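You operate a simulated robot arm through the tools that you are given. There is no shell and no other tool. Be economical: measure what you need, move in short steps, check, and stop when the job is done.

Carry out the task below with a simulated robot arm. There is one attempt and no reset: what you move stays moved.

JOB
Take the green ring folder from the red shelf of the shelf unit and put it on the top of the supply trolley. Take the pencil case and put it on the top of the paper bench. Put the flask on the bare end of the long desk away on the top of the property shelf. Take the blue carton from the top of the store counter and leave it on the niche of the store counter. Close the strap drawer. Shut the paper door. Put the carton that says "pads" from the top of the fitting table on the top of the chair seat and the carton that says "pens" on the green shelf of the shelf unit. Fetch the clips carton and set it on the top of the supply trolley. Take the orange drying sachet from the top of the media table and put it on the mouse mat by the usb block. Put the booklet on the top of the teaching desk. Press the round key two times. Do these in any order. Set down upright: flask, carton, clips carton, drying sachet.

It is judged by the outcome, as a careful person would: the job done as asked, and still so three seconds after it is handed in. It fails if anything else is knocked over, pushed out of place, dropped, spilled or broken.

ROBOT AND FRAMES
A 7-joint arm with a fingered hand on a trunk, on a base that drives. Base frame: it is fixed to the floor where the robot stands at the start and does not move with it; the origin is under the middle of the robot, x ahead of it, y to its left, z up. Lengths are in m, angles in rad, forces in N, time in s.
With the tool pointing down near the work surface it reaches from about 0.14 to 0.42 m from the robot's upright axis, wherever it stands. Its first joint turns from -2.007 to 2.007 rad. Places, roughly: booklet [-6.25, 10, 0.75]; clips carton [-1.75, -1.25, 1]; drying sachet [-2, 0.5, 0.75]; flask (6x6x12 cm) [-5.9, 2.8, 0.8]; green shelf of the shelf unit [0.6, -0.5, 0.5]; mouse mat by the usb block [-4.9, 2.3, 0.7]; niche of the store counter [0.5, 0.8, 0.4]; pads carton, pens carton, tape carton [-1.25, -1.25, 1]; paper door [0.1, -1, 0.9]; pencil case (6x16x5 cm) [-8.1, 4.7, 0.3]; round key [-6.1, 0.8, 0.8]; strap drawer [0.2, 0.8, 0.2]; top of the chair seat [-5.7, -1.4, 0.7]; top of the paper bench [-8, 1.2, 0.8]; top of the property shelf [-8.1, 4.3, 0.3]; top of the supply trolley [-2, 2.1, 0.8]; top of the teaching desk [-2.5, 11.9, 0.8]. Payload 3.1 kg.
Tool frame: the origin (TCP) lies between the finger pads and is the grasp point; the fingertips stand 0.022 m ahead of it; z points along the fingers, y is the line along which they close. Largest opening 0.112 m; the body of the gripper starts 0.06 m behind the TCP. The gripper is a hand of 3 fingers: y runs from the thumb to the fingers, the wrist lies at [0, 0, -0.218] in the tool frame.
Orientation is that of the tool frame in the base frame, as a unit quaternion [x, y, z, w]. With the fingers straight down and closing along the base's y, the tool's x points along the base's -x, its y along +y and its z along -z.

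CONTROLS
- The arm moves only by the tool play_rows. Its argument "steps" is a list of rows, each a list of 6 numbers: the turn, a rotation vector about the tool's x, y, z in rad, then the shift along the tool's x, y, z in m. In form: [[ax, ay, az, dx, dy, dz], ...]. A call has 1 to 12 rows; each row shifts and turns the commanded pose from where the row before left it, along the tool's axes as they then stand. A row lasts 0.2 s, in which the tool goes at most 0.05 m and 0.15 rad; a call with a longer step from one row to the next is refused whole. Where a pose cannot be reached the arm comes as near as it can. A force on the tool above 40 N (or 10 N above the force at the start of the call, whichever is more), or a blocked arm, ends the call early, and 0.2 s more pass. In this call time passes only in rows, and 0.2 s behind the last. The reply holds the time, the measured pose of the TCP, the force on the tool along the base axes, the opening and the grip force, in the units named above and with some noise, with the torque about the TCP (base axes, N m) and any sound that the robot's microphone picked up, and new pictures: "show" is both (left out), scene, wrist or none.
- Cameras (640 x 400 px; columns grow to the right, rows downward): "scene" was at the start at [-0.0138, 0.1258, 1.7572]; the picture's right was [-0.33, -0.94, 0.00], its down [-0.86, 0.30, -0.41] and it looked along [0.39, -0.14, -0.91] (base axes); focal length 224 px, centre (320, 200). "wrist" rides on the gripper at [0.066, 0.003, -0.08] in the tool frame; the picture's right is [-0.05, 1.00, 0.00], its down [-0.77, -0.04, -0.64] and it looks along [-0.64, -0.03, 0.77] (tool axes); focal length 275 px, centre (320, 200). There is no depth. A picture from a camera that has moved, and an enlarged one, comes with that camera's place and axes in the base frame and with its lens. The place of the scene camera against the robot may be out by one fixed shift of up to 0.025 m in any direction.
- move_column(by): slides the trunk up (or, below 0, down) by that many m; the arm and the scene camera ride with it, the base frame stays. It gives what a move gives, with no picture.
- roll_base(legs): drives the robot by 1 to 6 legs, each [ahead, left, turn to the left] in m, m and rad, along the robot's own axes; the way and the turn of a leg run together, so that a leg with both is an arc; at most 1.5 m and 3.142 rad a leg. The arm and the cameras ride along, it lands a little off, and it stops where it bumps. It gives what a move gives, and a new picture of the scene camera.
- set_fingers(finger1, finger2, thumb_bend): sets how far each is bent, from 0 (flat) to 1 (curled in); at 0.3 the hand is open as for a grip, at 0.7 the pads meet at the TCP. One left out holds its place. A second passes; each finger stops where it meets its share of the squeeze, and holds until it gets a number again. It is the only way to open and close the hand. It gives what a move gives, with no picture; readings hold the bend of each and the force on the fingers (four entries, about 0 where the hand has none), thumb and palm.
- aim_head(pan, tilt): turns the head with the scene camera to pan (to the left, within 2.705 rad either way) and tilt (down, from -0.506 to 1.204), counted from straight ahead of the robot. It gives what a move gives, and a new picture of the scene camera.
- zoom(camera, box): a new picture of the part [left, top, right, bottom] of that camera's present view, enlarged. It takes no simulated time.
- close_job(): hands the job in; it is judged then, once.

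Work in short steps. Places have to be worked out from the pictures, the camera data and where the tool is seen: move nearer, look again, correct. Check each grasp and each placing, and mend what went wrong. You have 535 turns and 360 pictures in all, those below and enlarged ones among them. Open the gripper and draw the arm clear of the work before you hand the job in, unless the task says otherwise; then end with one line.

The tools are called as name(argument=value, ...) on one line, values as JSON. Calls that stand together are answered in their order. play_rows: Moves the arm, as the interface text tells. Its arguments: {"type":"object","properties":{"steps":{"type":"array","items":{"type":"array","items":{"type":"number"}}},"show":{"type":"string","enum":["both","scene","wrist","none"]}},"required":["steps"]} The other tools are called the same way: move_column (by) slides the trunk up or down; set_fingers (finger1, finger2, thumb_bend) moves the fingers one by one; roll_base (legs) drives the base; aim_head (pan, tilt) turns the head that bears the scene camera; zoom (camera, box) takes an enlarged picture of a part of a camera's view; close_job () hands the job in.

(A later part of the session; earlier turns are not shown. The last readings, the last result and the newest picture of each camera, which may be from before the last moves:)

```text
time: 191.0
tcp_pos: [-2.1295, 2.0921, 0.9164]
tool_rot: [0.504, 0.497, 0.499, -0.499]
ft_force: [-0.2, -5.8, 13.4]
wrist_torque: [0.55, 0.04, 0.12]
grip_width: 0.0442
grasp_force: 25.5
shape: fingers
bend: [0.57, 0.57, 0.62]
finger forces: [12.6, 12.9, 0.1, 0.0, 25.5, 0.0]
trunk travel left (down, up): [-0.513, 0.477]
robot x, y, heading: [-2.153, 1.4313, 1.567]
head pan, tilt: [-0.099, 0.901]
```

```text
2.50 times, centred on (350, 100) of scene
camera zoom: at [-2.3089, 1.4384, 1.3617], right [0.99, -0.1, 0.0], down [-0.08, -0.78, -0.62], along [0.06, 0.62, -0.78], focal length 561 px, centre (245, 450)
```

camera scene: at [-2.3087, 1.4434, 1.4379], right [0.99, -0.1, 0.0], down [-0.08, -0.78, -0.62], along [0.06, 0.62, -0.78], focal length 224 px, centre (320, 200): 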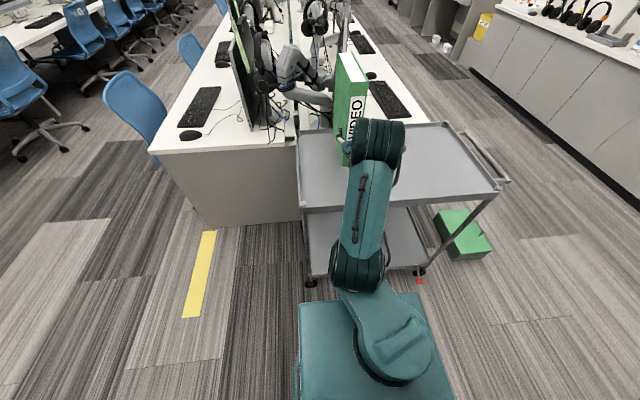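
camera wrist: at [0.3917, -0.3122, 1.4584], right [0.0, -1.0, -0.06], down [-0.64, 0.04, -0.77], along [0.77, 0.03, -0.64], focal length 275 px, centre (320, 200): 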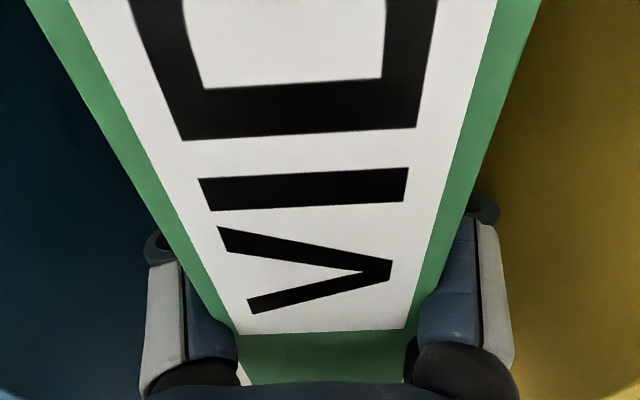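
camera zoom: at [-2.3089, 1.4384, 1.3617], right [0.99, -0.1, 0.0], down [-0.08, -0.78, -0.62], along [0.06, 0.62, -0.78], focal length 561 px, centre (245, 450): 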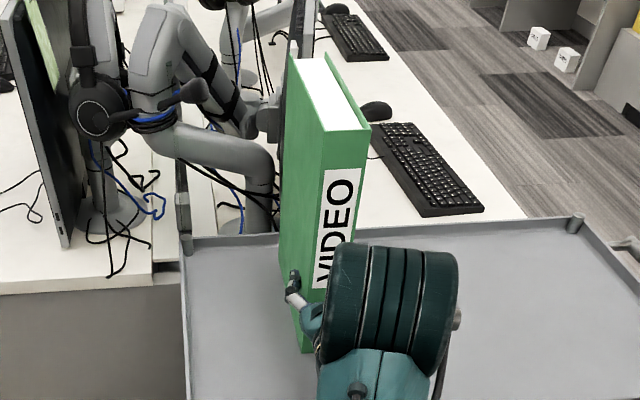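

Folder sits inside the tray, upright. Release and back off.

set_fingers(finger1=0.45, finger2=0.45, thumb_bend=0.5)

set_fingers(finger1=0.3, finger2=0.3, thumb_bend=0.3)

roll_base(legs=[[-0.2, 0, 0]])

zoom(camera="scene", box=[260, 0, 440, 160])

```text
time: 192.0
tcp_pos: [-2.13, 2.0947, 0.9162]
tool_rot: [0.506, 0.496, 0.499, -0.499]
ft_force: [-0.4, -1.0, -1.3]
wrist_torque: [0.1, 0.0, 0.01]
grip_width: 0.0621
grasp_force: 1.7
shape: fingers
bend: [0.45, 0.45, 0.5]
finger forces: [0.6, 0.8, 0.0, 0.0, 1.2, 0.0]
trunk travel left (down, up): [-0.513, 0.477]
robot x, y, heading: [-2.1517, 1.4367, 1.564]
head pan, tilt: [-0.099, 0.901]
```

```text
time: 193.0
tcp_pos: [-2.1306, 2.0941, 0.9156]
tool_rot: [0.506, 0.496, 0.499, -0.499]
ft_force: [-0.4, -0.4, 0.5]
wrist_torque: [-0.03, 0.0, 0.0]
grip_width: 0.1111
grasp_force: 0.1
shape: fingers
bend: [0.3, 0.3, 0.3]
finger forces: [0.1, 0.0, 0.0, 0.0, 0.1, 0.0]
trunk travel left (down, up): [-0.513, 0.477]
robot x, y, heading: [-2.1548, 1.4363, 1.567]
head pan, tilt: [-0.099, 0.901]
```

```text
time: 194.6
tcp_pos: [-2.131, 1.9007, 0.9177]
tool_rot: [0.506, 0.496, 0.499, -0.499]
ft_force: [0.4, -0.3, 0.7]
wrist_torque: [0.01, -0.03, -0.02]
grip_width: 0.1111
grasp_force: 0.0
shape: fingers
bend: [0.3, 0.3, 0.3]
finger forces: [0.1, 0.0, 0.0, 0.0, 0.1, 0.0]
trunk travel left (down, up): [-0.513, 0.477]
robot x, y, heading: [-2.1568, 1.2443, 1.567]
head pan, tilt: [-0.099, 0.901]
camera scene: at [-2.3093, 1.2484, 1.3619], right [0.99, -0.1, 0.0], down [-0.08, -0.78, -0.62], along [0.06, 0.62, -0.78], focal length 224 px, centre (320, 200)
```

scene: 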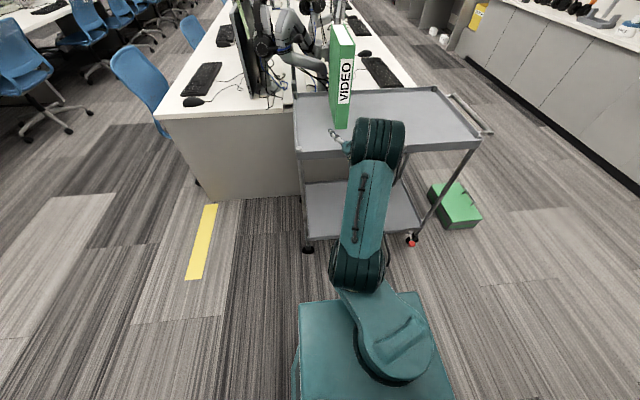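

```text
2.50 times, centred on (350, 80) of scene
camera zoom: at [-2.3093, 1.2484, 1.3619], right [0.99, -0.1, 0.0], down [-0.08, -0.78, -0.62], along [0.06, 0.62, -0.78], focal length 561 px, centre (245, 500)
```

zoom: 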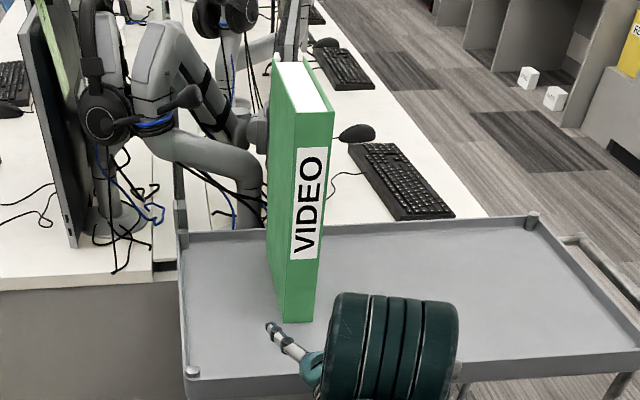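

Folder stands safely on the trolley. Next the sachet on the media table: stow the tool downward and look at that table.

play_rows(steps=[[0, -0.143, 0, 0, 0, -0.025], [0, -0.143, 0, 0, 0, -0.025], [0, -0.143, 0, 0, 0, -0.025], [0, -0.143, 0, 0, 0, -0.025], [0, -0.143, 0, 0, 0, -0.025], [0, -0.143, 0, 0, 0, -0.025], [0, -0.143, 0, 0, 0, -0.025], [0, -0.143, 0, 0, 0, -0.02], [0, -0.143, 0, 0, 0, -0.02], [0, -0.143, 0, 0, 0, -0.02], [0, -0.143, 0, 0, 0, -0.02]], show="none")

aim_head(pan=2.7, tilt=0.6)

```text
time: 197.0
tcp_pos: [-2.1314, 1.7229, 1.0599]
tool_rot: [0.71, 0.704, -0.007, -0.001]
ft_force: [-0.2, 0.6, 0.3]
wrist_torque: [0.0, 0.0, -0.04]
grip_width: 0.1114
grasp_force: 0.0
shape: fingers
bend: [0.3, 0.3, 0.3]
finger forces: [0.1, 0.0, 0.0, 0.1, 0.0, 0.0]
trunk travel left (down, up): [-0.513, 0.477]
robot x, y, heading: [-2.1552, 1.2421, 1.566]
head pan, tilt: [-0.099, 0.901]
```

```text
time: 199.4
tcp_pos: [-2.1308, 1.7227, 1.0615]
tool_rot: [0.71, 0.704, -0.006, -0.002]
ft_force: [-0.1, -0.4, -0.9]
wrist_torque: [0.02, 0.04, 0.0]
grip_width: 0.1112
grasp_force: 0.1
shape: fingers
bend: [0.3, 0.3, 0.3]
finger forces: [0.0, 0.1, 0.0, 0.0, 0.1, 0.0]
trunk travel left (down, up): [-0.513, 0.477]
robot x, y, heading: [-2.1517, 1.2431, 1.567]
head pan, tilt: [2.7, 0.6]
camera scene: at [-2.355, 1.0946, 1.3866], right [-0.9, 0.43, 0.0], down [0.24, 0.51, -0.83], along [-0.35, -0.74, -0.56], focal length 224 px, centre (320, 200)
```

scene: 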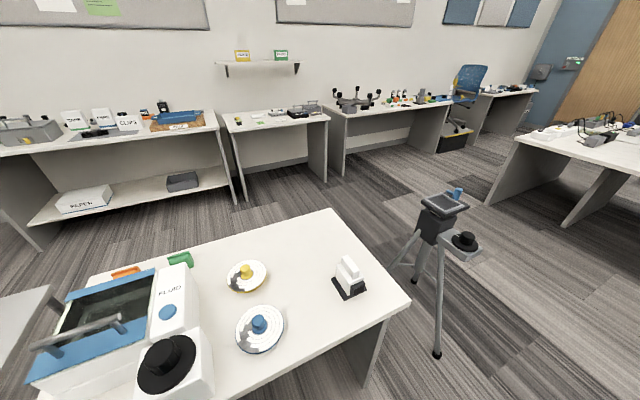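

zoom(camera="scene", box=[20, 210, 300, 400])

zoom(camera="scene", box=[0, 80, 320, 220])

```text
2.11 times, centred on (160, 305) of scene
camera zoom: at [-2.355, 1.0946, 1.3866], right [-0.9, 0.43, 0.0], down [0.24, 0.51, -0.83], along [-0.35, -0.74, -0.56], focal length 472 px, centre (657, -21)
```

zoom: 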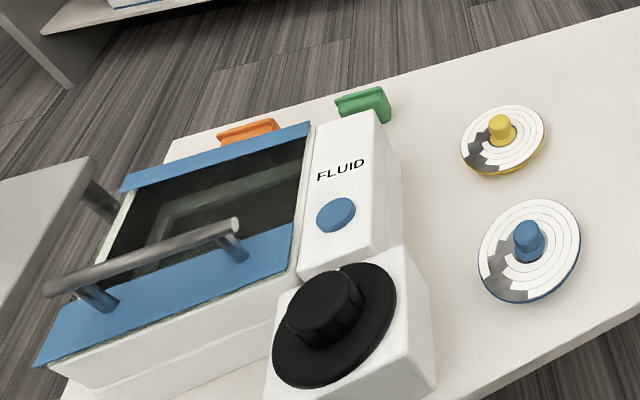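

```text
2.00 times, centred on (160, 150) of scene
camera zoom: at [-2.355, 1.0946, 1.3866], right [-0.9, 0.43, 0.0], down [0.24, 0.51, -0.83], along [-0.35, -0.74, -0.56], focal length 449 px, centre (640, 300)
```

zoom: 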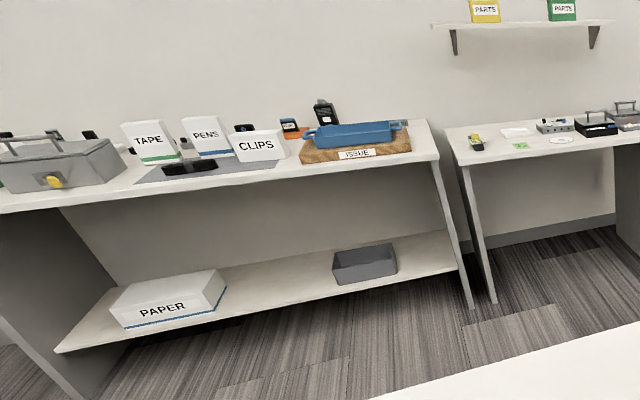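

Sachets (orange/green) sit at the south side of the media table. I go round by the east side; on the way I'll shut the paper door. Drive back through the corridor.

roll_base(legs=[[0, -0.83, 0], [0, -0.83, 0], [-1.5, 0, 0], [-0.15, 0, 0], [0, 0, -1.57]])

aim_head(pan=-0.7, tilt=0.5)

```text
time: 219.6
tcp_pos: [-0.0091, -0.3821, 1.061]
tool_rot: [1.0, 0.02, -0.003, -0.005]
ft_force: [-0.7, -0.3, -0.1]
wrist_torque: [0.0, 0.03, 0.0]
grip_width: 0.1113
grasp_force: 0.1
shape: fingers
bend: [0.3, 0.3, 0.3]
finger forces: [0.1, 0.0, 0.0, 0.1, 0.0, 0.0]
trunk travel left (down, up): [-0.513, 0.477]
robot x, y, heading: [-0.4896, -0.3872, 0.049]
head pan, tilt: [2.7, 0.6]
camera scene: at [-0.65, -0.2065, 1.3867], right [0.38, 0.92, 0.0], down [0.52, -0.22, -0.83], along [-0.76, 0.32, -0.56], focal length 224 px, centre (320, 200)
```

scene: 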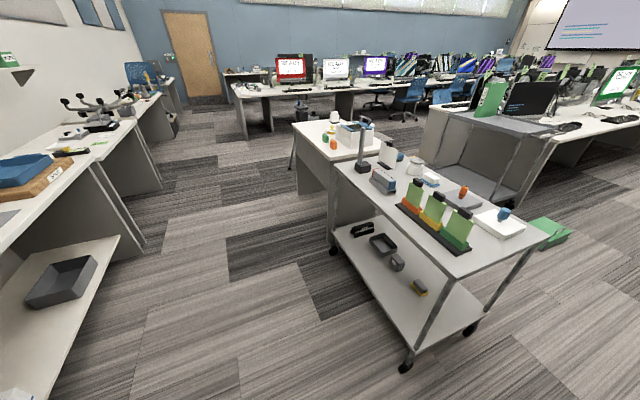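

```text
time: 222.5
tcp_pos: [-0.0073, -0.3819, 1.0607]
tool_rot: [1.0, 0.021, -0.002, -0.005]
ft_force: [0.1, -0.6, 0.3]
wrist_torque: [-0.02, -0.01, -0.01]
grip_width: 0.1113
grasp_force: 0.0
shape: fingers
bend: [0.3, 0.3, 0.3]
finger forces: [0.1, 0.1, 0.0, 0.0, 0.1, 0.0]
trunk travel left (down, up): [-0.513, 0.477]
robot x, y, heading: [-0.4873, -0.3839, 0.047]
head pan, tilt: [-0.7, 0.499]
camera scene: at [-0.4961, -0.2956, 1.3957], right [-0.61, -0.79, 0.0], down [-0.38, 0.29, -0.88], along [0.7, -0.53, -0.48], focal length 224 px, centre (320, 200)
```

scene: 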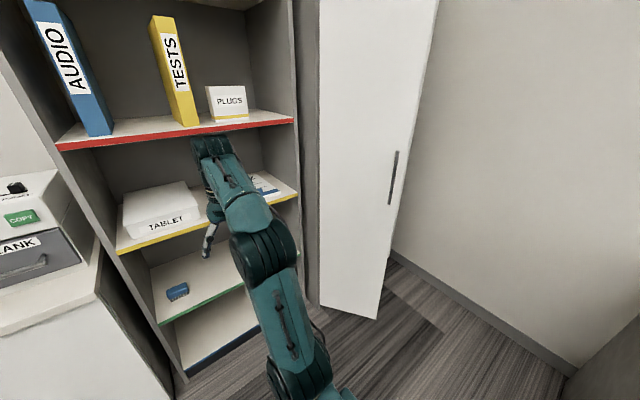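

Door runs from its hinge (~(0.3,−0.89)) to its free edge (~(0,−1.08)), its outer face towards me. I make a fist, point the tool forward, and will sweep it shut by strafing right and then driving ahead.

set_fingers(finger1=0.75, finger2=0.75, thumb_bend=0.75)

play_rows(steps=[[0, 0.143, 0, 0.01, 0, 0.001], [0, 0.143, 0, 0.01, 0, 0.003], [0, 0.143, 0, 0.01, 0, 0.004], [0, 0.143, 0, 0.009, 0, 0.005], [0, 0.143, 0, 0.008, 0, 0.007], [0, 0.143, 0, 0.007, 0, 0.008], [0, 0.143, 0, 0.005, 0, 0.009], [0, 0.143, 0, 0.004, 0, 0.01], [0, 0.143, 0, 0.003, 0, 0.01], [0, 0.143, 0, 0.001, 0, 0.01], [0, 0.143, 0, 0, 0, 0.01]], show="none")

roll_base(legs=[[0, -0.45, -0.048]])

```text
time: 223.5
tcp_pos: [-0.0084, -0.3818, 1.0611]
tool_rot: [1.0, 0.021, -0.003, -0.005]
ft_force: [0.2, -0.8, 0.2]
wrist_torque: [0.01, 0.02, 0.0]
grip_width: 0.0001
grasp_force: 0.1
shape: fingers
bend: [0.74, 0.74, 0.73]
finger forces: [0.0, 0.0, 0.0, 0.0, 0.0, 0.0]
trunk travel left (down, up): [-0.513, 0.477]
robot x, y, heading: [-0.492, -0.3843, 0.051]
head pan, tilt: [-0.7, 0.499]
```

```text
time: 225.9
tcp_pos: [0.105, -0.3774, 1.0439]
tool_rot: [0.708, 0.01, 0.706, -0.017]
ft_force: [-0.9, -0.8, 0.2]
wrist_torque: [0.0, -0.02, 0.0]
grip_width: 0.0001
grasp_force: 0.0
shape: fingers
bend: [0.74, 0.74, 0.73]
finger forces: [0.0, 0.1, 0.0, 0.1, 0.1, 0.0]
trunk travel left (down, up): [-0.513, 0.477]
robot x, y, heading: [-0.4873, -0.3789, 0.048]
head pan, tilt: [-0.7, 0.499]
```

```text
time: 228.6
tcp_pos: [0.1121, -0.8578, 1.0446]
tool_rot: [0.708, -0.008, 0.706, 0.001]
ft_force: [0.3, -0.4, 0.0]
wrist_torque: [-0.01, -0.01, 0.05]
grip_width: 0.0001
grasp_force: 0.1
shape: fingers
bend: [0.74, 0.74, 0.73]
finger forces: [0.0, 0.1, 0.0, 0.0, 0.1, 0.1]
trunk travel left (down, up): [-0.513, 0.477]
robot x, y, heading: [-0.4831, -0.8317, -0.007]
head pan, tilt: [-0.7, 0.499]
camera scene: at [-0.4821, -0.745, 1.3958], right [-0.65, -0.76, 0.0], down [-0.36, 0.31, -0.88], along [0.67, -0.57, -0.48], focal length 224 px, centre (320, 200)
```

scene: 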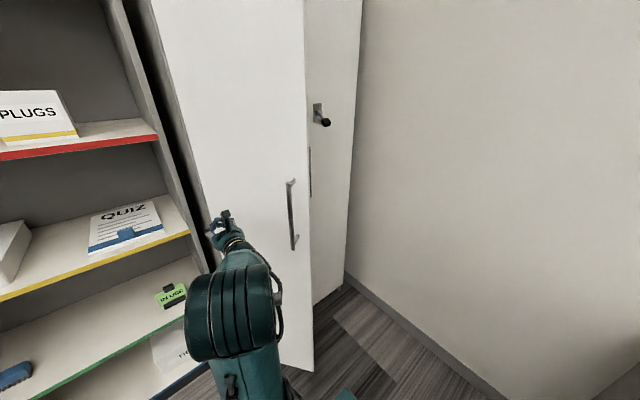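

The left door stands open, its handle at about z 0.9–1.1. I raise the hand above the handle and strafe right to sweep the door.

move_column(by=0.22)

roll_base(legs=[[0, -0.25, 0]])

```text
time: 230.9
tcp_pos: [0.1127, -0.8573, 1.2652]
tool_rot: [0.708, -0.009, 0.706, 0.002]
ft_force: [-0.7, 0.1, 0.6]
wrist_torque: [-0.01, -0.03, -0.02]
grip_width: 0.0
grasp_force: 0.2
shape: fingers
bend: [0.74, 0.74, 0.73]
finger forces: [0.0, 0.0, 0.0, 0.0, 0.0, 0.1]
trunk travel left (down, up): [-0.733, 0.257]
robot x, y, heading: [-0.4842, -0.8319, -0.008]
head pan, tilt: [-0.7, 0.499]
```

```text
time: 232.7
tcp_pos: [0.1095, -1.11, 1.2657]
tool_rot: [0.708, -0.008, 0.706, 0.001]
ft_force: [0.1, 0.6, 0.6]
wrist_torque: [-0.02, 0.0, 0.01]
grip_width: 0.0001
grasp_force: 0.0
shape: fingers
bend: [0.74, 0.74, 0.73]
finger forces: [0.0, 0.1, 0.0, 0.1, 0.1, 0.0]
trunk travel left (down, up): [-0.733, 0.257]
robot x, y, heading: [-0.4839, -1.0844, -0.008]
head pan, tilt: [-0.7, 0.499]
camera scene: at [-0.4843, -0.996, 1.6157], right [-0.65, -0.76, 0.0], down [-0.36, 0.31, -0.88], along [0.67, -0.57, -0.48], focal length 224 px, centre (320, 200)
```

scene: 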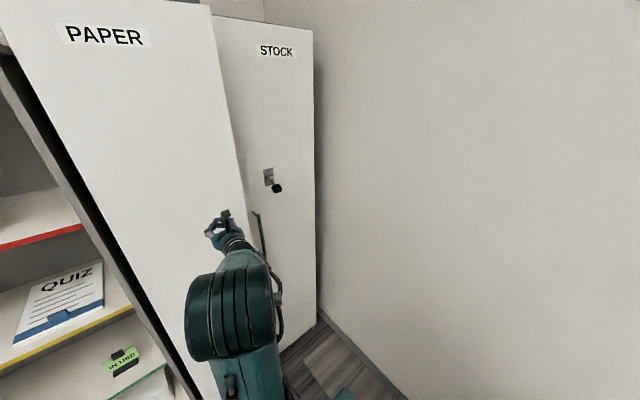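

No contact yet; the door is only ~30–40° open. I drive ahead to push it.

roll_base(legs=[[0.1, -0.03, 0]])

```text
time: 233.9
tcp_pos: [0.21, -1.1415, 1.2657]
tool_rot: [0.708, -0.008, 0.706, 0.001]
ft_force: [0.9, -0.2, 0.0]
wrist_torque: [-0.01, 0.0, -0.04]
grip_width: 0.0
grasp_force: 0.0
shape: fingers
bend: [0.74, 0.75, 0.74]
finger forces: [0.0, 0.0, 0.1, 0.0, 0.0, 0.1]
trunk travel left (down, up): [-0.733, 0.257]
robot x, y, heading: [-0.3851, -1.1124, -0.006]
head pan, tilt: [-0.7, 0.499]
camera scene: at [-0.3837, -1.0269, 1.6157], right [-0.65, -0.76, 0.0], down [-0.36, 0.31, -0.88], along [0.67, -0.57, -0.48], focal length 224 px, centre (320, 200)
```

scene: 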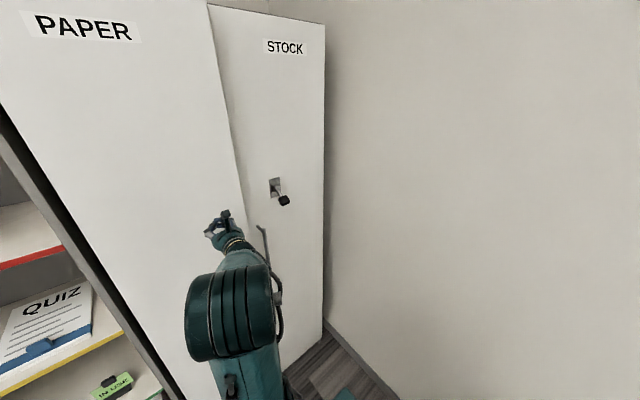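

roll_base(legs=[[0.08, 0, 0]])

aim_head(pan=-0.4, tilt=0.3)

```text
time: 235.0
tcp_pos: [0.2728, -1.1398, 1.2667]
tool_rot: [0.707, -0.009, 0.707, 0.002]
ft_force: [-7.5, -0.1, 1.2]
wrist_torque: [-0.01, -0.03, 0.03]
grip_width: 0.0
grasp_force: 0.0
shape: fingers
bend: [0.75, 0.75, 0.76]
finger forces: [0.1, 0.0, 0.0, 0.1, 0.0, 0.0]
trunk travel left (down, up): [-0.733, 0.257]
robot x, y, heading: [-0.3166, -1.1143, -0.004]
head pan, tilt: [-0.7, 0.499]
stopped in leg 1: the force on the tool passed its limit (the readings are from after the stop); the commanded pose is now the measured one
camera scene: at [-0.3222, -1.0272, 1.6157], right [-0.65, -0.76, 0.0], down [-0.36, 0.31, -0.88], along [0.67, -0.57, -0.48], focal length 224 px, centre (320, 200)
```

scene: 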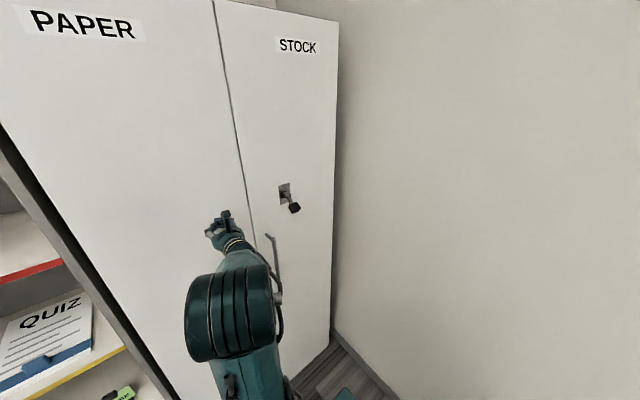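

```text
time: 235.8
tcp_pos: [0.2712, -1.1405, 1.2666]
tool_rot: [0.708, -0.009, 0.707, 0.002]
ft_force: [-7.8, 1.1, 1.6]
wrist_torque: [0.03, -0.03, 0.02]
grip_width: 0.0001
grasp_force: 0.0
shape: fingers
bend: [0.75, 0.75, 0.76]
finger forces: [0.0, 0.0, 0.0, 0.1, 0.1, 0.0]
trunk travel left (down, up): [-0.733, 0.257]
robot x, y, heading: [-0.3213, -1.1159, -0.005]
head pan, tilt: [-0.4, 0.3]
camera scene: at [-0.3058, -1.0049, 1.6341], right [-0.4, -0.92, 0.0], down [-0.27, 0.12, -0.96], along [0.88, -0.38, -0.29], focal length 224 px, centre (320, 200)
```

scene: 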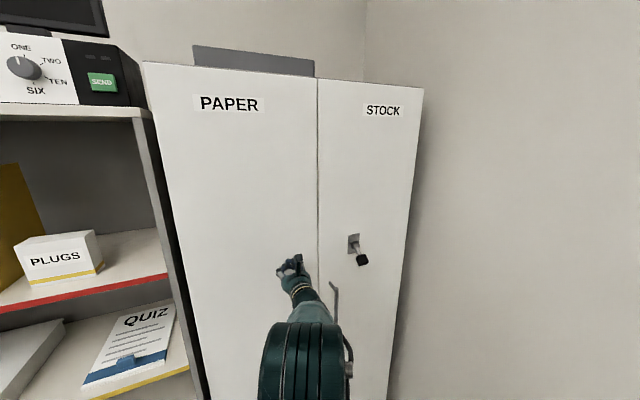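

The paper door is flush shut. I back off, stow the tool downward, and go to the fitting table.

roll_base(legs=[[-0.2, 0, 0], [0, 0.6, 0], [0, 0, -1.571]])

play_rows(steps=[[0, -0.143, 0, 0, 0, -0.02], [0, -0.143, 0, 0, 0, -0.02], [0, -0.143, 0, 0, 0, -0.02], [0, -0.143, 0, 0, 0, -0.02], [0, -0.143, 0, 0, 0, -0.02], [0, -0.143, 0, 0, 0, -0.02], [0, -0.143, 0, 0, 0, -0.02], [0, -0.143, 0, 0, 0, -0.02], [0, -0.143, 0, 0, 0, -0.02], [0, -0.143, 0, 0, 0, -0.02], [0, -0.143, 0, 0, 0, -0.01]], show="none")

roll_base(legs=[[0, -0.7, 0]])

aim_head(pan=-0.2, tilt=0.6)

```text
time: 244.0
tcp_pos: [-0.5271, -1.1314, 1.2654]
tool_rot: [0.502, -0.5, 0.506, 0.492]
ft_force: [0.2, 0.7, -0.5]
wrist_torque: [-0.01, -0.03, 0.01]
grip_width: 0.0
grasp_force: 0.0
shape: fingers
bend: [0.74, 0.74, 0.75]
finger forces: [0.1, 0.1, 0.0, 0.1, 0.1, 0.0]
trunk travel left (down, up): [-0.733, 0.257]
robot x, y, heading: [-0.5193, -0.5399, -1.555]
head pan, tilt: [-0.4, 0.3]
camera scene: at [-0.4109, -0.5685, 1.6341], right [-0.93, 0.37, 0.0], down [0.11, 0.27, -0.96], along [-0.35, -0.89, -0.3], focal length 224 px, centre (320, 200)
```

scene: 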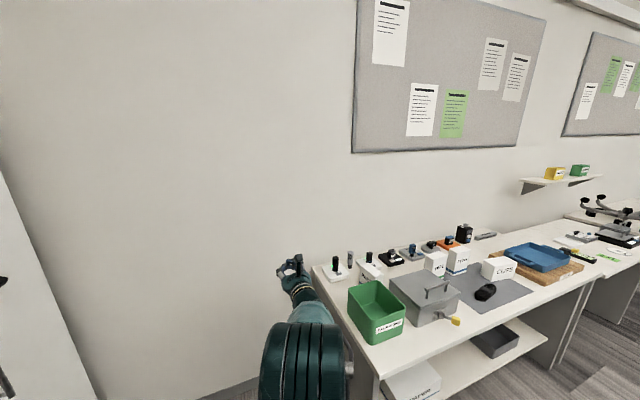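

```text
time: 246.4
tcp_pos: [-0.5513, -0.9812, 1.2991]
tool_rot: [0.712, -0.702, 0.018, 0.01]
ft_force: [0.2, -1.1, 0.4]
wrist_torque: [0.01, 0.0, 0.04]
grip_width: 0.0002
grasp_force: 0.1
shape: fingers
bend: [0.74, 0.74, 0.75]
finger forces: [0.0, 0.1, 0.0, 0.0, 0.0, 0.0]
out of reach, approached as far as the arm can: row 9, 10, 11
trunk travel left (down, up): [-0.733, 0.257]
robot x, y, heading: [-0.5187, -0.5376, -1.552]
head pan, tilt: [-0.4, 0.3]
```

```text
time: 250.3
tcp_pos: [-1.2789, -0.9891, 1.2997]
tool_rot: [-0.706, 0.708, -0.018, -0.011]
ft_force: [0.4, 0.7, -0.6]
wrist_torque: [0.0, -0.01, 0.0]
grip_width: 0.0
grasp_force: 0.0
shape: fingers
bend: [0.74, 0.74, 0.75]
finger forces: [0.0, 0.0, 0.0, 0.0, 0.1, 0.0]
trunk travel left (down, up): [-0.733, 0.257]
robot x, y, heading: [-1.2339, -0.5482, -1.568]
head pan, tilt: [-0.4, 0.3]
camera scene: at [-1.1299, -0.5795, 1.6342], right [-0.92, 0.38, 0.0], down [0.11, 0.27, -0.96], along [-0.37, -0.88, -0.3], focal length 224 px, centre (320, 200)
```

scene: 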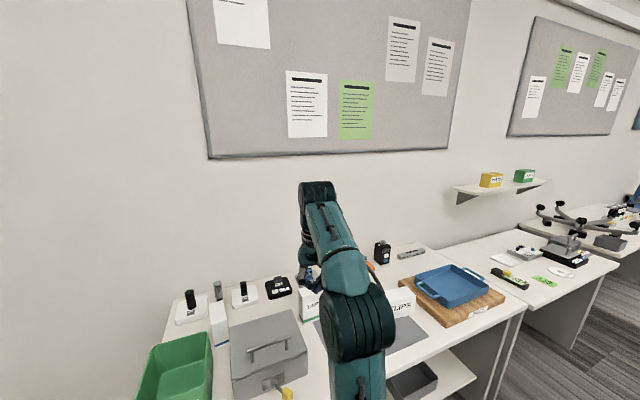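

```text
time: 251.1
tcp_pos: [-1.2796, -0.9895, 1.2996]
tool_rot: [-0.706, 0.708, -0.018, -0.011]
ft_force: [-0.7, 0.1, 0.5]
wrist_torque: [-0.03, 0.01, 0.01]
grip_width: 0.0
grasp_force: 0.0
shape: fingers
bend: [0.74, 0.74, 0.75]
finger forces: [0.1, 0.0, 0.0, 0.0, 0.1, 0.0]
trunk travel left (down, up): [-0.733, 0.257]
robot x, y, heading: [-1.2342, -0.5492, -1.566]
head pan, tilt: [-0.201, 0.6]
camera scene: at [-1.1108, -0.58, 1.6067], right [-0.98, 0.2, 0.0], down [0.11, 0.55, -0.83], along [-0.16, -0.81, -0.56], focal length 224 px, centre (320, 200)
```

scene: 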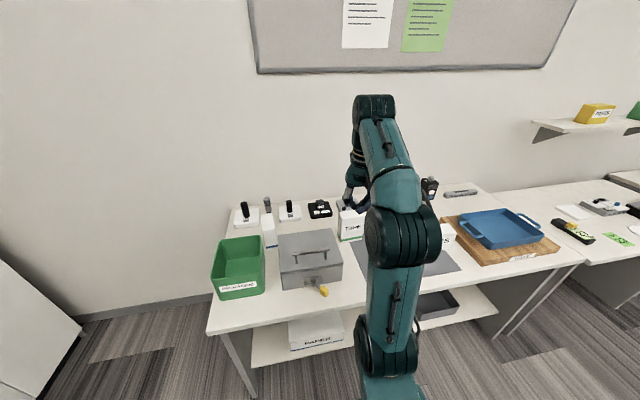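

roll_base(legs=[[0, -0.35, 0]])

aim_head(pan=0.45, tilt=0.7)

zoom(camera="scene", box=[120, 100, 400, 300])

```text
time: 253.4
tcp_pos: [-1.624, -0.9905, 1.3004]
tool_rot: [-0.705, 0.708, -0.019, -0.012]
ft_force: [0.0, 0.8, -0.3]
wrist_torque: [0.0, -0.01, -0.01]
grip_width: 0.0002
grasp_force: 0.0
shape: fingers
bend: [0.74, 0.74, 0.75]
finger forces: [0.1, 0.0, 0.0, 0.1, 0.0, 0.0]
trunk travel left (down, up): [-0.733, 0.257]
robot x, y, heading: [-1.5806, -0.5478, -1.573]
head pan, tilt: [-0.201, 0.6]
camera scene: at [-1.4552, -0.5815, 1.6067], right [-0.98, 0.2, 0.0], down [0.11, 0.55, -0.82], along [-0.16, -0.81, -0.57], focal length 224 px, centre (320, 200)
```

scene: 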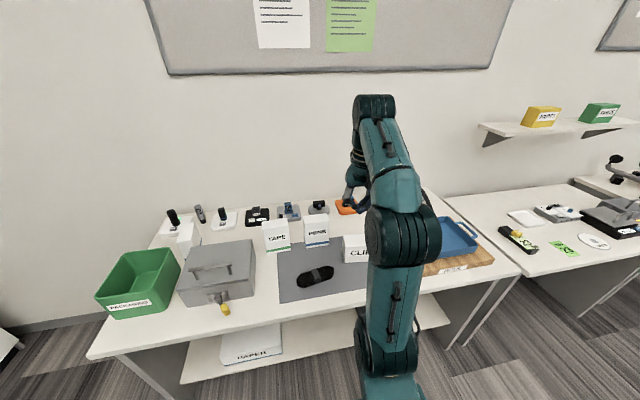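

```text
time: 254.4
tcp_pos: [-1.6228, -0.9913, 1.2999]
tool_rot: [-0.706, 0.708, -0.019, -0.011]
ft_force: [-0.5, -0.1, -1.0]
wrist_torque: [-0.03, 0.0, 0.03]
grip_width: 0.0
grasp_force: 0.0
shape: fingers
bend: [0.74, 0.74, 0.75]
finger forces: [0.0, 0.0, 0.0, 0.1, 0.0, 0.0]
trunk travel left (down, up): [-0.733, 0.257]
robot x, y, heading: [-1.5772, -0.5504, -1.571]
head pan, tilt: [0.45, 0.7]
camera scene: at [-1.4002, -0.5714, 1.598], right [-0.9, -0.44, 0.0], down [-0.28, 0.58, -0.77], along [0.33, -0.69, -0.64], focal length 224 px, centre (320, 200)
```

scene: 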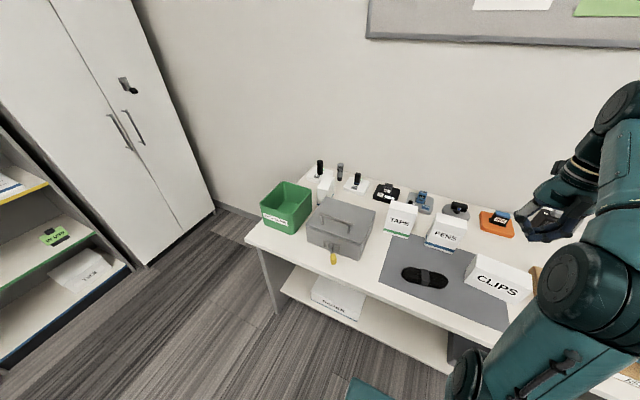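

```text
2.00 times, centred on (260, 200) of scene
camera zoom: at [-1.4002, -0.5714, 1.598], right [-0.9, -0.44, 0.0], down [-0.28, 0.58, -0.77], along [0.33, -0.69, -0.64], focal length 449 px, centre (440, 200)
```

zoom: 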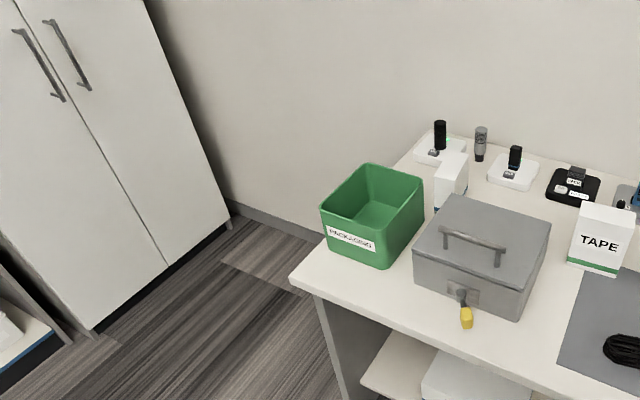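

The cabinet is shut. I look for the label of the carton half hidden behind the grey box.

move_column(by=0.255)

roll_base(legs=[[0.1, 0.45, 0]])

aim_head(pan=0.2, tilt=1.0)

zoom(camera="scene", box=[160, 50, 480, 250])

```text
time: 257.0
tcp_pos: [-1.6232, -0.9915, 1.5545]
tool_rot: [-0.706, 0.708, -0.019, -0.011]
ft_force: [0.3, 1.2, 0.1]
wrist_torque: [0.01, 0.01, -0.01]
grip_width: 0.0
grasp_force: 0.1
shape: fingers
bend: [0.74, 0.74, 0.75]
finger forces: [0.0, 0.0, 0.1, 0.1, 0.0, 0.0]
trunk travel left (down, up): [-0.988, 0.002]
robot x, y, heading: [-1.5792, -0.5456, -1.577]
head pan, tilt: [0.45, 0.7]
```

```text
time: 259.9
tcp_pos: [-1.1674, -1.0916, 1.5554]
tool_rot: [-0.702, 0.712, -0.019, -0.011]
ft_force: [1.1, 0.3, 0.2]
wrist_torque: [-0.04, 0.0, -0.01]
grip_width: 0.0
grasp_force: 0.0
shape: fingers
bend: [0.74, 0.74, 0.75]
finger forces: [0.1, 0.0, 0.0, 0.1, 0.0, 0.0]
trunk travel left (down, up): [-0.988, 0.002]
robot x, y, heading: [-1.1162, -0.6502, -1.583]
head pan, tilt: [0.45, 0.7]
camera scene: at [-0.9396, -0.6745, 1.8531], right [-0.9, -0.43, 0.0], down [-0.28, 0.58, -0.77], along [0.33, -0.69, -0.64], focal length 224 px, centre (320, 200)
```

scene: 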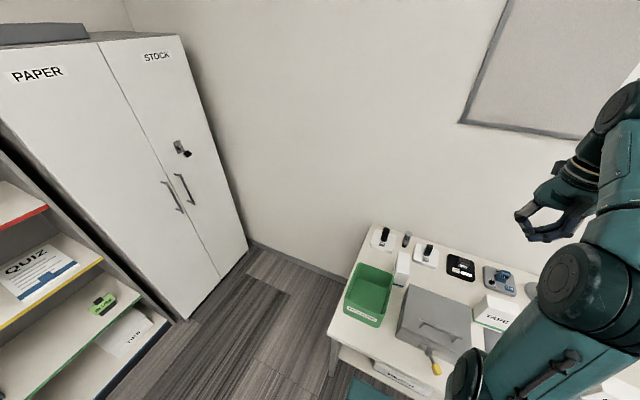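

```text
time: 260.6
tcp_pos: [-1.1657, -1.0905, 1.5542]
tool_rot: [-0.702, 0.712, -0.018, -0.011]
ft_force: [-0.5, -0.9, 0.1]
wrist_torque: [0.04, -0.02, -0.03]
grip_width: 0.0
grasp_force: 0.0
shape: fingers
bend: [0.74, 0.74, 0.75]
finger forces: [0.0, 0.0, 0.1, 0.0, 0.0, 0.0]
trunk travel left (down, up): [-0.988, 0.002]
robot x, y, heading: [-1.113, -0.649, -1.577]
head pan, tilt: [0.201, 1.0]
camera scene: at [-0.9608, -0.6665, 1.8296], right [-0.98, -0.19, 0.0], down [-0.16, 0.83, -0.54], along [0.1, -0.53, -0.84], focal length 224 px, centre (320, 200)
```

scene: 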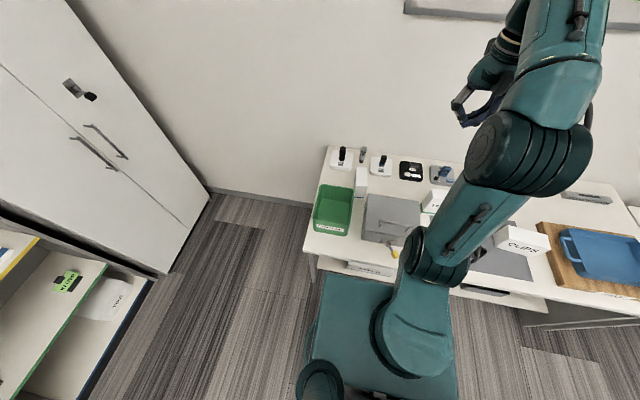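

```text
2.00 times, centred on (320, 150) of scene
camera zoom: at [-0.9608, -0.6665, 1.8296], right [-0.98, -0.19, 0.0], down [-0.16, 0.83, -0.54], along [0.1, -0.53, -0.84], focal length 449 px, centre (320, 300)
```

zoom: 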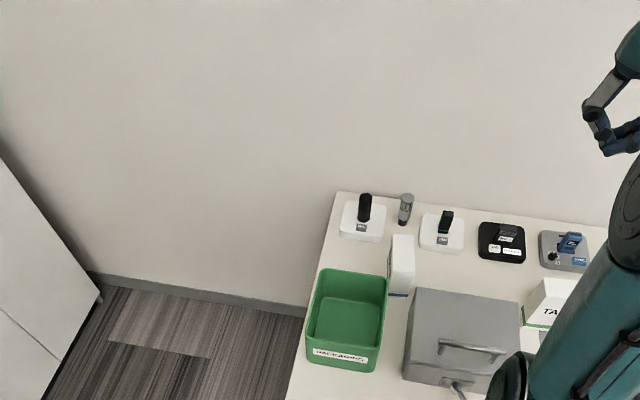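

roll_base(legs=[[-0.1, -0.75, 0]])

aim_head(pan=0.7, tilt=0.7)

zoom(camera="scene", box=[240, 140, 440, 265])

```text
time: 264.9
tcp_pos: [-1.9292, -0.9958, 1.555]
tool_rot: [0.713, -0.701, 0.019, 0.011]
ft_force: [-0.5, -0.9, 0.7]
wrist_torque: [0.02, 0.01, 0.0]
grip_width: 0.0001
grasp_force: 0.2
shape: fingers
bend: [0.74, 0.74, 0.75]
finger forces: [0.1, 0.0, 0.0, 0.0, 0.0, 0.0]
trunk travel left (down, up): [-0.988, 0.002]
robot x, y, heading: [-1.8951, -0.5515, -1.548]
head pan, tilt: [0.201, 1.0]
camera scene: at [-1.7379, -0.5636, 1.8296], right [-0.98, -0.22, 0.0], down [-0.19, 0.82, -0.54], along [0.12, -0.53, -0.84], focal length 224 px, centre (320, 200)
```

scene: 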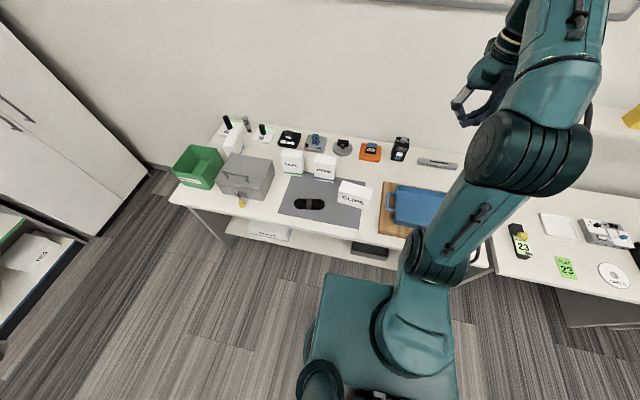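

```text
time: 265.8
tcp_pos: [-1.9298, -0.9959, 1.5529]
tool_rot: [0.712, -0.702, 0.019, 0.011]
ft_force: [0.3, 0.4, 0.7]
wrist_torque: [-0.01, 0.0, 0.0]
grip_width: 0.0
grasp_force: 0.1
shape: fingers
bend: [0.74, 0.74, 0.75]
finger forces: [0.0, 0.0, 0.1, 0.1, 0.0, 0.0]
trunk travel left (down, up): [-0.988, 0.002]
robot x, y, heading: [-1.8931, -0.5509, -1.553]
head pan, tilt: [0.7, 0.7]
camera scene: at [-1.698, -0.5594, 1.853], right [-0.75, -0.66, 0.0], down [-0.43, 0.48, -0.76], along [0.5, -0.57, -0.64], focal length 224 px, centre (320, 200)
```

scene: 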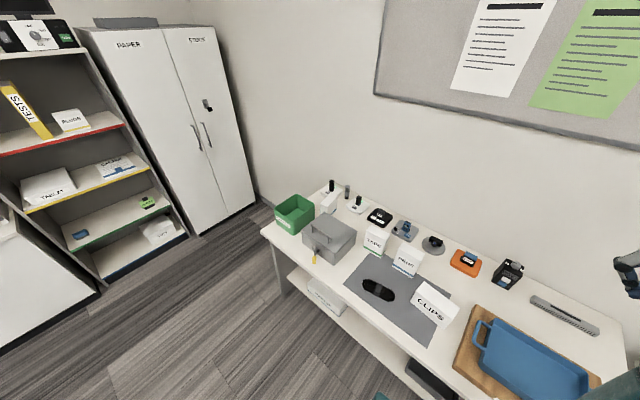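

```text
3.20 times, centred on (340, 202) of scene
camera zoom: at [-1.698, -0.5594, 1.853], right [-0.75, -0.66, 0.0], down [-0.43, 0.48, -0.76], along [0.5, -0.57, -0.64], focal length 718 px, centre (256, 192)
```

zoom: 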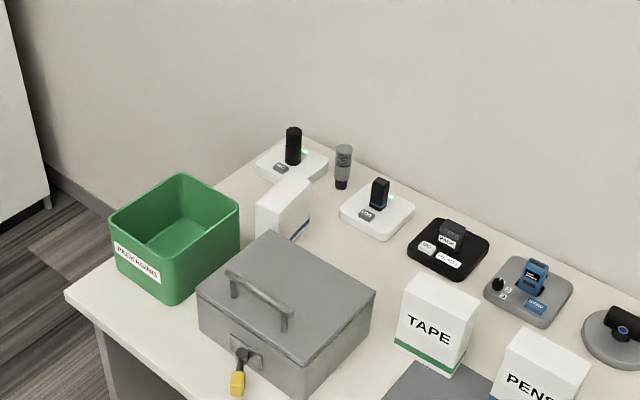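

The hidden carton must be PADS (TAPE and PENS are legible). First PENS: I'll grip it horizontally from the front. Position in front of it and tip the tool forward.

roll_base(legs=[[-0.1, 0.27, -0.02]])

set_fingers(finger1=0.3, finger2=0.3, thumb_bend=0.3)

play_rows(steps=[[0, 0.143, 0, 0, 0, 0.02], [0, 0.143, 0, 0, 0, 0.02], [0, 0.143, 0, 0, 0, 0.02], [0, 0.143, 0, 0, 0, 0.02], [0, 0.143, 0, 0, 0, 0.02], [0, 0.143, 0, 0, 0, 0.02], [0, 0.143, 0, 0, 0, 0.02], [0, 0.143, 0, 0, 0, 0.02], [0, 0.143, 0, 0, 0, 0.01], [0, 0.143, 0, 0, 0, 0.01], [0, 0.143, 0, 0, 0, 0]], show="none")

move_column(by=-0.3)

play_rows(steps=[[0, 0, 0, 0, 0, 0.001]], show="wrist")

```text
time: 267.8
tcp_pos: [-1.6739, -0.8895, 1.5539]
tool_rot: [0.708, -0.706, 0.019, 0.011]
ft_force: [-0.8, 0.1, -0.1]
wrist_torque: [0.0, -0.01, -0.04]
grip_width: 0.0
grasp_force: 0.1
shape: fingers
bend: [0.74, 0.74, 0.75]
finger forces: [0.0, 0.1, 0.0, 0.0, 0.0, 0.0]
trunk travel left (down, up): [-0.988, 0.002]
robot x, y, heading: [-1.6327, -0.446, -1.557]
head pan, tilt: [0.7, 0.7]
camera scene: at [-1.436, -0.4565, 1.8532], right [-0.76, -0.65, 0.0], down [-0.42, 0.49, -0.77], along [0.5, -0.58, -0.64], focal length 224 px, centre (320, 200)
```

scene: 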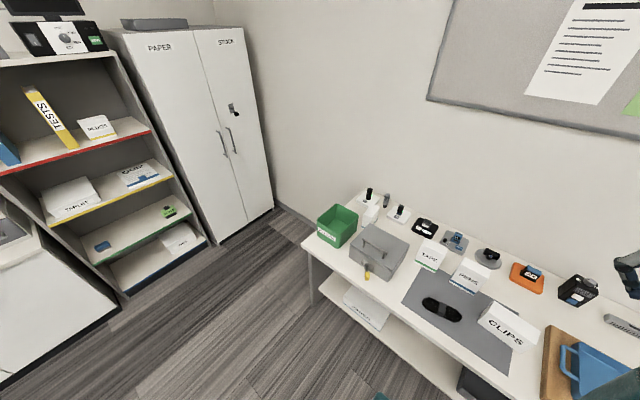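

```text
time: 268.8
tcp_pos: [-1.6725, -0.8882, 1.5545]
tool_rot: [0.708, -0.706, 0.018, 0.011]
ft_force: [-1.0, -1.4, 0.3]
wrist_torque: [0.02, 0.01, -0.03]
grip_width: 0.1113
grasp_force: 0.1
shape: fingers
bend: [0.3, 0.3, 0.3]
finger forces: [0.0, 0.0, 0.1, 0.1, 0.0, 0.0]
trunk travel left (down, up): [-0.988, 0.002]
robot x, y, heading: [-1.6302, -0.4454, -1.56]
head pan, tilt: [0.7, 0.7]
```

```text
time: 271.2
tcp_pos: [-1.6716, -0.9878, 1.4174]
tool_rot: [0.487, -0.491, 0.514, 0.507]
ft_force: [0.4, -0.3, -0.1]
wrist_torque: [0.01, -0.01, -0.01]
grip_width: 0.1118
grasp_force: 0.1
shape: fingers
bend: [0.3, 0.3, 0.3]
finger forces: [0.1, 0.1, 0.0, 0.0, 0.1, 0.0]
trunk travel left (down, up): [-0.988, 0.002]
robot x, y, heading: [-1.6373, -0.4467, -1.566]
head pan, tilt: [0.7, 0.7]
```

```text
time: 274.2
tcp_pos: [-1.6718, -0.987, 1.1174]
tool_rot: [0.487, -0.491, 0.515, 0.507]
ft_force: [-0.3, -0.8, -0.6]
wrist_torque: [0.01, 0.01, 0.02]
grip_width: 0.1114
grasp_force: 0.1
shape: fingers
bend: [0.3, 0.3, 0.3]
finger forces: [0.0, 0.0, 0.1, 0.1, 0.0, 0.1]
trunk travel left (down, up): [-0.688, 0.302]
robot x, y, heading: [-1.6346, -0.4436, -1.557]
head pan, tilt: [0.7, 0.7]
```

```text
time: 274.6
tcp_pos: [-1.671, -0.9872, 1.1178]
tool_rot: [0.487, -0.491, 0.514, 0.507]
ft_force: [-0.6, 0.2, -0.2]
wrist_torque: [0.0, 0.01, -0.03]
grip_width: 0.1117
grasp_force: 0.1
shape: fingers
bend: [0.3, 0.3, 0.3]
finger forces: [0.1, 0.0, 0.1, 0.1, 0.0, 0.0]
trunk travel left (down, up): [-0.688, 0.302]
robot x, y, heading: [-1.6303, -0.4443, -1.557]
head pan, tilt: [0.7, 0.7]
camera wrist: at [-1.6754, -0.9055, 1.1804], right [-1.0, -0.01, -0.06], down [0.04, 0.6, -0.8], along [0.04, -0.8, -0.6], focal length 275 px, centre (320, 200)
```

wrist: 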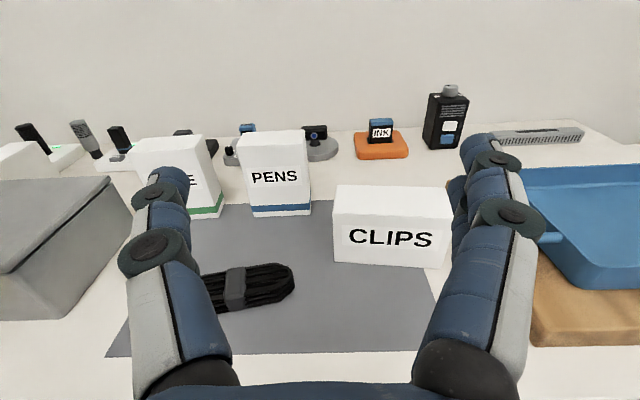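

PENS front face at y≈−1.20, x −1.64…−1.56, and the way is clear except for a low black strap. I shift left 7 cm, lower, and look.

roll_base(legs=[[0.1, 0.068, -0.01]])

move_column(by=-0.105)

play_rows(steps=[[0, 0, 0, 0, 0, 0.001]], show="wrist")

```text
time: 275.8
tcp_pos: [-1.6088, -1.0863, 1.118]
tool_rot: [0.484, -0.494, 0.511, 0.511]
ft_force: [0.0, -0.6, -0.1]
wrist_torque: [0.0, -0.04, 0.01]
grip_width: 0.1115
grasp_force: 0.1
shape: fingers
bend: [0.3, 0.3, 0.3]
finger forces: [0.1, 0.0, 0.0, 0.0, 0.1, 0.1]
trunk travel left (down, up): [-0.688, 0.302]
robot x, y, heading: [-1.5637, -0.5427, -1.569]
head pan, tilt: [0.7, 0.7]
camera scene: at [-1.3654, -0.5575, 1.5529], right [-0.77, -0.64, 0.0], down [-0.41, 0.49, -0.76], along [0.49, -0.59, -0.64], focal length 224 px, centre (320, 200)
```

scene: 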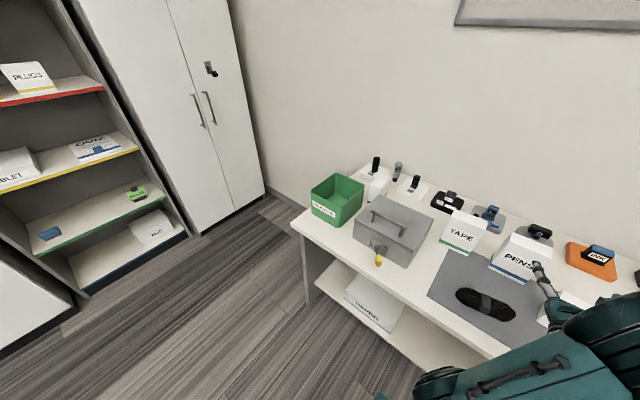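

```text
time: 277.2
tcp_pos: [-1.6104, -1.0851, 1.0141]
tool_rot: [0.483, -0.494, 0.511, 0.511]
ft_force: [0.2, -0.4, -0.1]
wrist_torque: [0.01, -0.03, 0.02]
grip_width: 0.1116
grasp_force: 0.0
shape: fingers
bend: [0.3, 0.3, 0.3]
finger forces: [0.0, 0.1, 0.0, 0.0, 0.0, 0.0]
trunk travel left (down, up): [-0.583, 0.407]
robot x, y, heading: [-1.5634, -0.5417, -1.575]
head pan, tilt: [0.7, 0.7]
```

```text
time: 277.6
tcp_pos: [-1.6099, -1.0861, 1.0134]
tool_rot: [0.484, -0.494, 0.511, 0.511]
ft_force: [0.2, 1.0, 0.5]
wrist_torque: [-0.01, 0.01, 0.02]
grip_width: 0.1118
grasp_force: 0.0
shape: fingers
bend: [0.3, 0.3, 0.3]
finger forces: [0.0, 0.0, 0.1, 0.0, 0.1, 0.1]
trunk travel left (down, up): [-0.583, 0.407]
robot x, y, heading: [-1.5661, -0.5451, -1.572]
head pan, tilt: [0.7, 0.7]
camera wrist: at [-1.6126, -1.0043, 1.0751], right [-1.0, 0.01, -0.06], down [0.05, 0.6, -0.8], along [0.03, -0.8, -0.6], focal length 275 px, centre (320, 200)
```

wrist: 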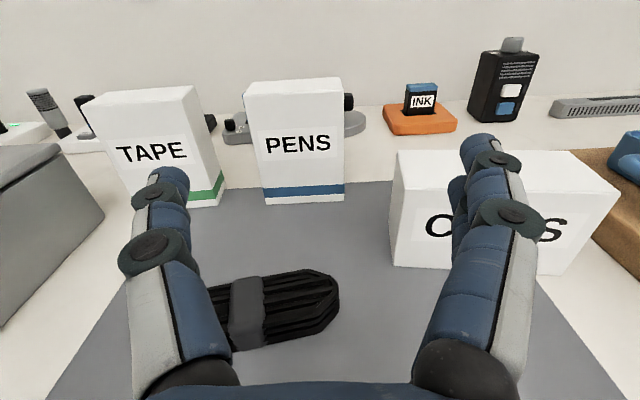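

CLIPS stands in the way of the right finger, so I take CLIPS to the trolley first, with a top-down grip. Raise, turn the tool down and yaw it 90°.

move_column(by=0.15)

play_rows(steps=[[0, -0.143, 0, 0, 0, -0.02], [0, -0.143, 0, 0, 0, -0.02], [0, -0.143, 0, 0, 0, -0.02], [0, -0.143, 0, 0, 0, -0.02], [0, -0.143, 0, 0, 0, -0.02], [0, -0.143, 0, 0, 0, -0.02], [0, -0.143, 0, 0, 0, -0.02], [0, -0.143, 0, 0, 0, -0.02], [0, -0.143, 0, 0, 0, -0.01], [0, -0.143, 0, 0, 0, 0], [0, -0.143, 0, 0, 0, 0]], show="none")

play_rows(steps=[[0, 0, 0.143, 0, 0, 0], [0, 0, 0.143, 0, 0, 0], [0, 0, 0.143, 0, 0, 0], [0, 0, 0.143, 0, 0, 0], [0, 0, 0.143, 0, 0, 0], [0, 0, 0.143, 0, 0, 0], [0, 0, 0.143, 0, 0, 0], [0, 0, 0.143, 0, 0, 0], [0, 0, 0.143, 0, 0, 0], [0, 0, 0.143, 0, 0, 0], [0, 0, 0.143, 0, 0, 0]], show="wrist")

```text
time: 279.3
tcp_pos: [-1.6092, -1.0863, 1.1635]
tool_rot: [0.484, -0.494, 0.512, 0.51]
ft_force: [-0.2, 0.5, 0.7]
wrist_torque: [0.0, -0.01, -0.01]
grip_width: 0.1115
grasp_force: 0.2
shape: fingers
bend: [0.3, 0.3, 0.3]
finger forces: [0.0, 0.1, 0.1, 0.1, 0.0, 0.1]
trunk travel left (down, up): [-0.733, 0.257]
robot x, y, heading: [-1.5647, -0.5433, -1.574]
head pan, tilt: [0.7, 0.7]
```

```text
time: 281.7
tcp_pos: [-1.6074, -0.9468, 1.2383]
tool_rot: [-0.704, 0.71, -0.018, -0.01]
ft_force: [0.2, 1.2, 0.2]
wrist_torque: [0.0, -0.01, 0.01]
grip_width: 0.1114
grasp_force: 0.0
shape: fingers
bend: [0.3, 0.3, 0.3]
finger forces: [0.0, 0.1, 0.1, 0.1, 0.0, 0.0]
trunk travel left (down, up): [-0.733, 0.257]
robot x, y, heading: [-1.5626, -0.5433, -1.576]
head pan, tilt: [0.7, 0.7]
```

```text
time: 284.1
tcp_pos: [-1.609, -0.9463, 1.2383]
tool_rot: [0.007, 1.0, -0.021, 0.005]
ft_force: [0.4, -0.2, 0.2]
wrist_torque: [-0.01, -0.02, 0.02]
grip_width: 0.1116
grasp_force: 0.0
shape: fingers
bend: [0.3, 0.3, 0.3]
finger forces: [0.0, 0.0, 0.0, 0.0, 0.0, 0.0]
trunk travel left (down, up): [-0.733, 0.257]
robot x, y, heading: [-1.5648, -0.5471, -1.571]
head pan, tilt: [0.7, 0.7]
camera wrist: at [-1.6767, -0.9395, 1.3172], right [0.06, 1.0, -0.04], down [0.76, -0.02, 0.65], along [0.64, -0.07, -0.76], focal length 275 px, centre (320, 200)
```

wrist: 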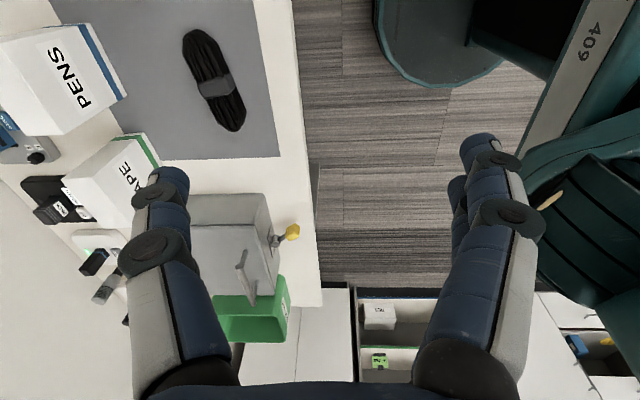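

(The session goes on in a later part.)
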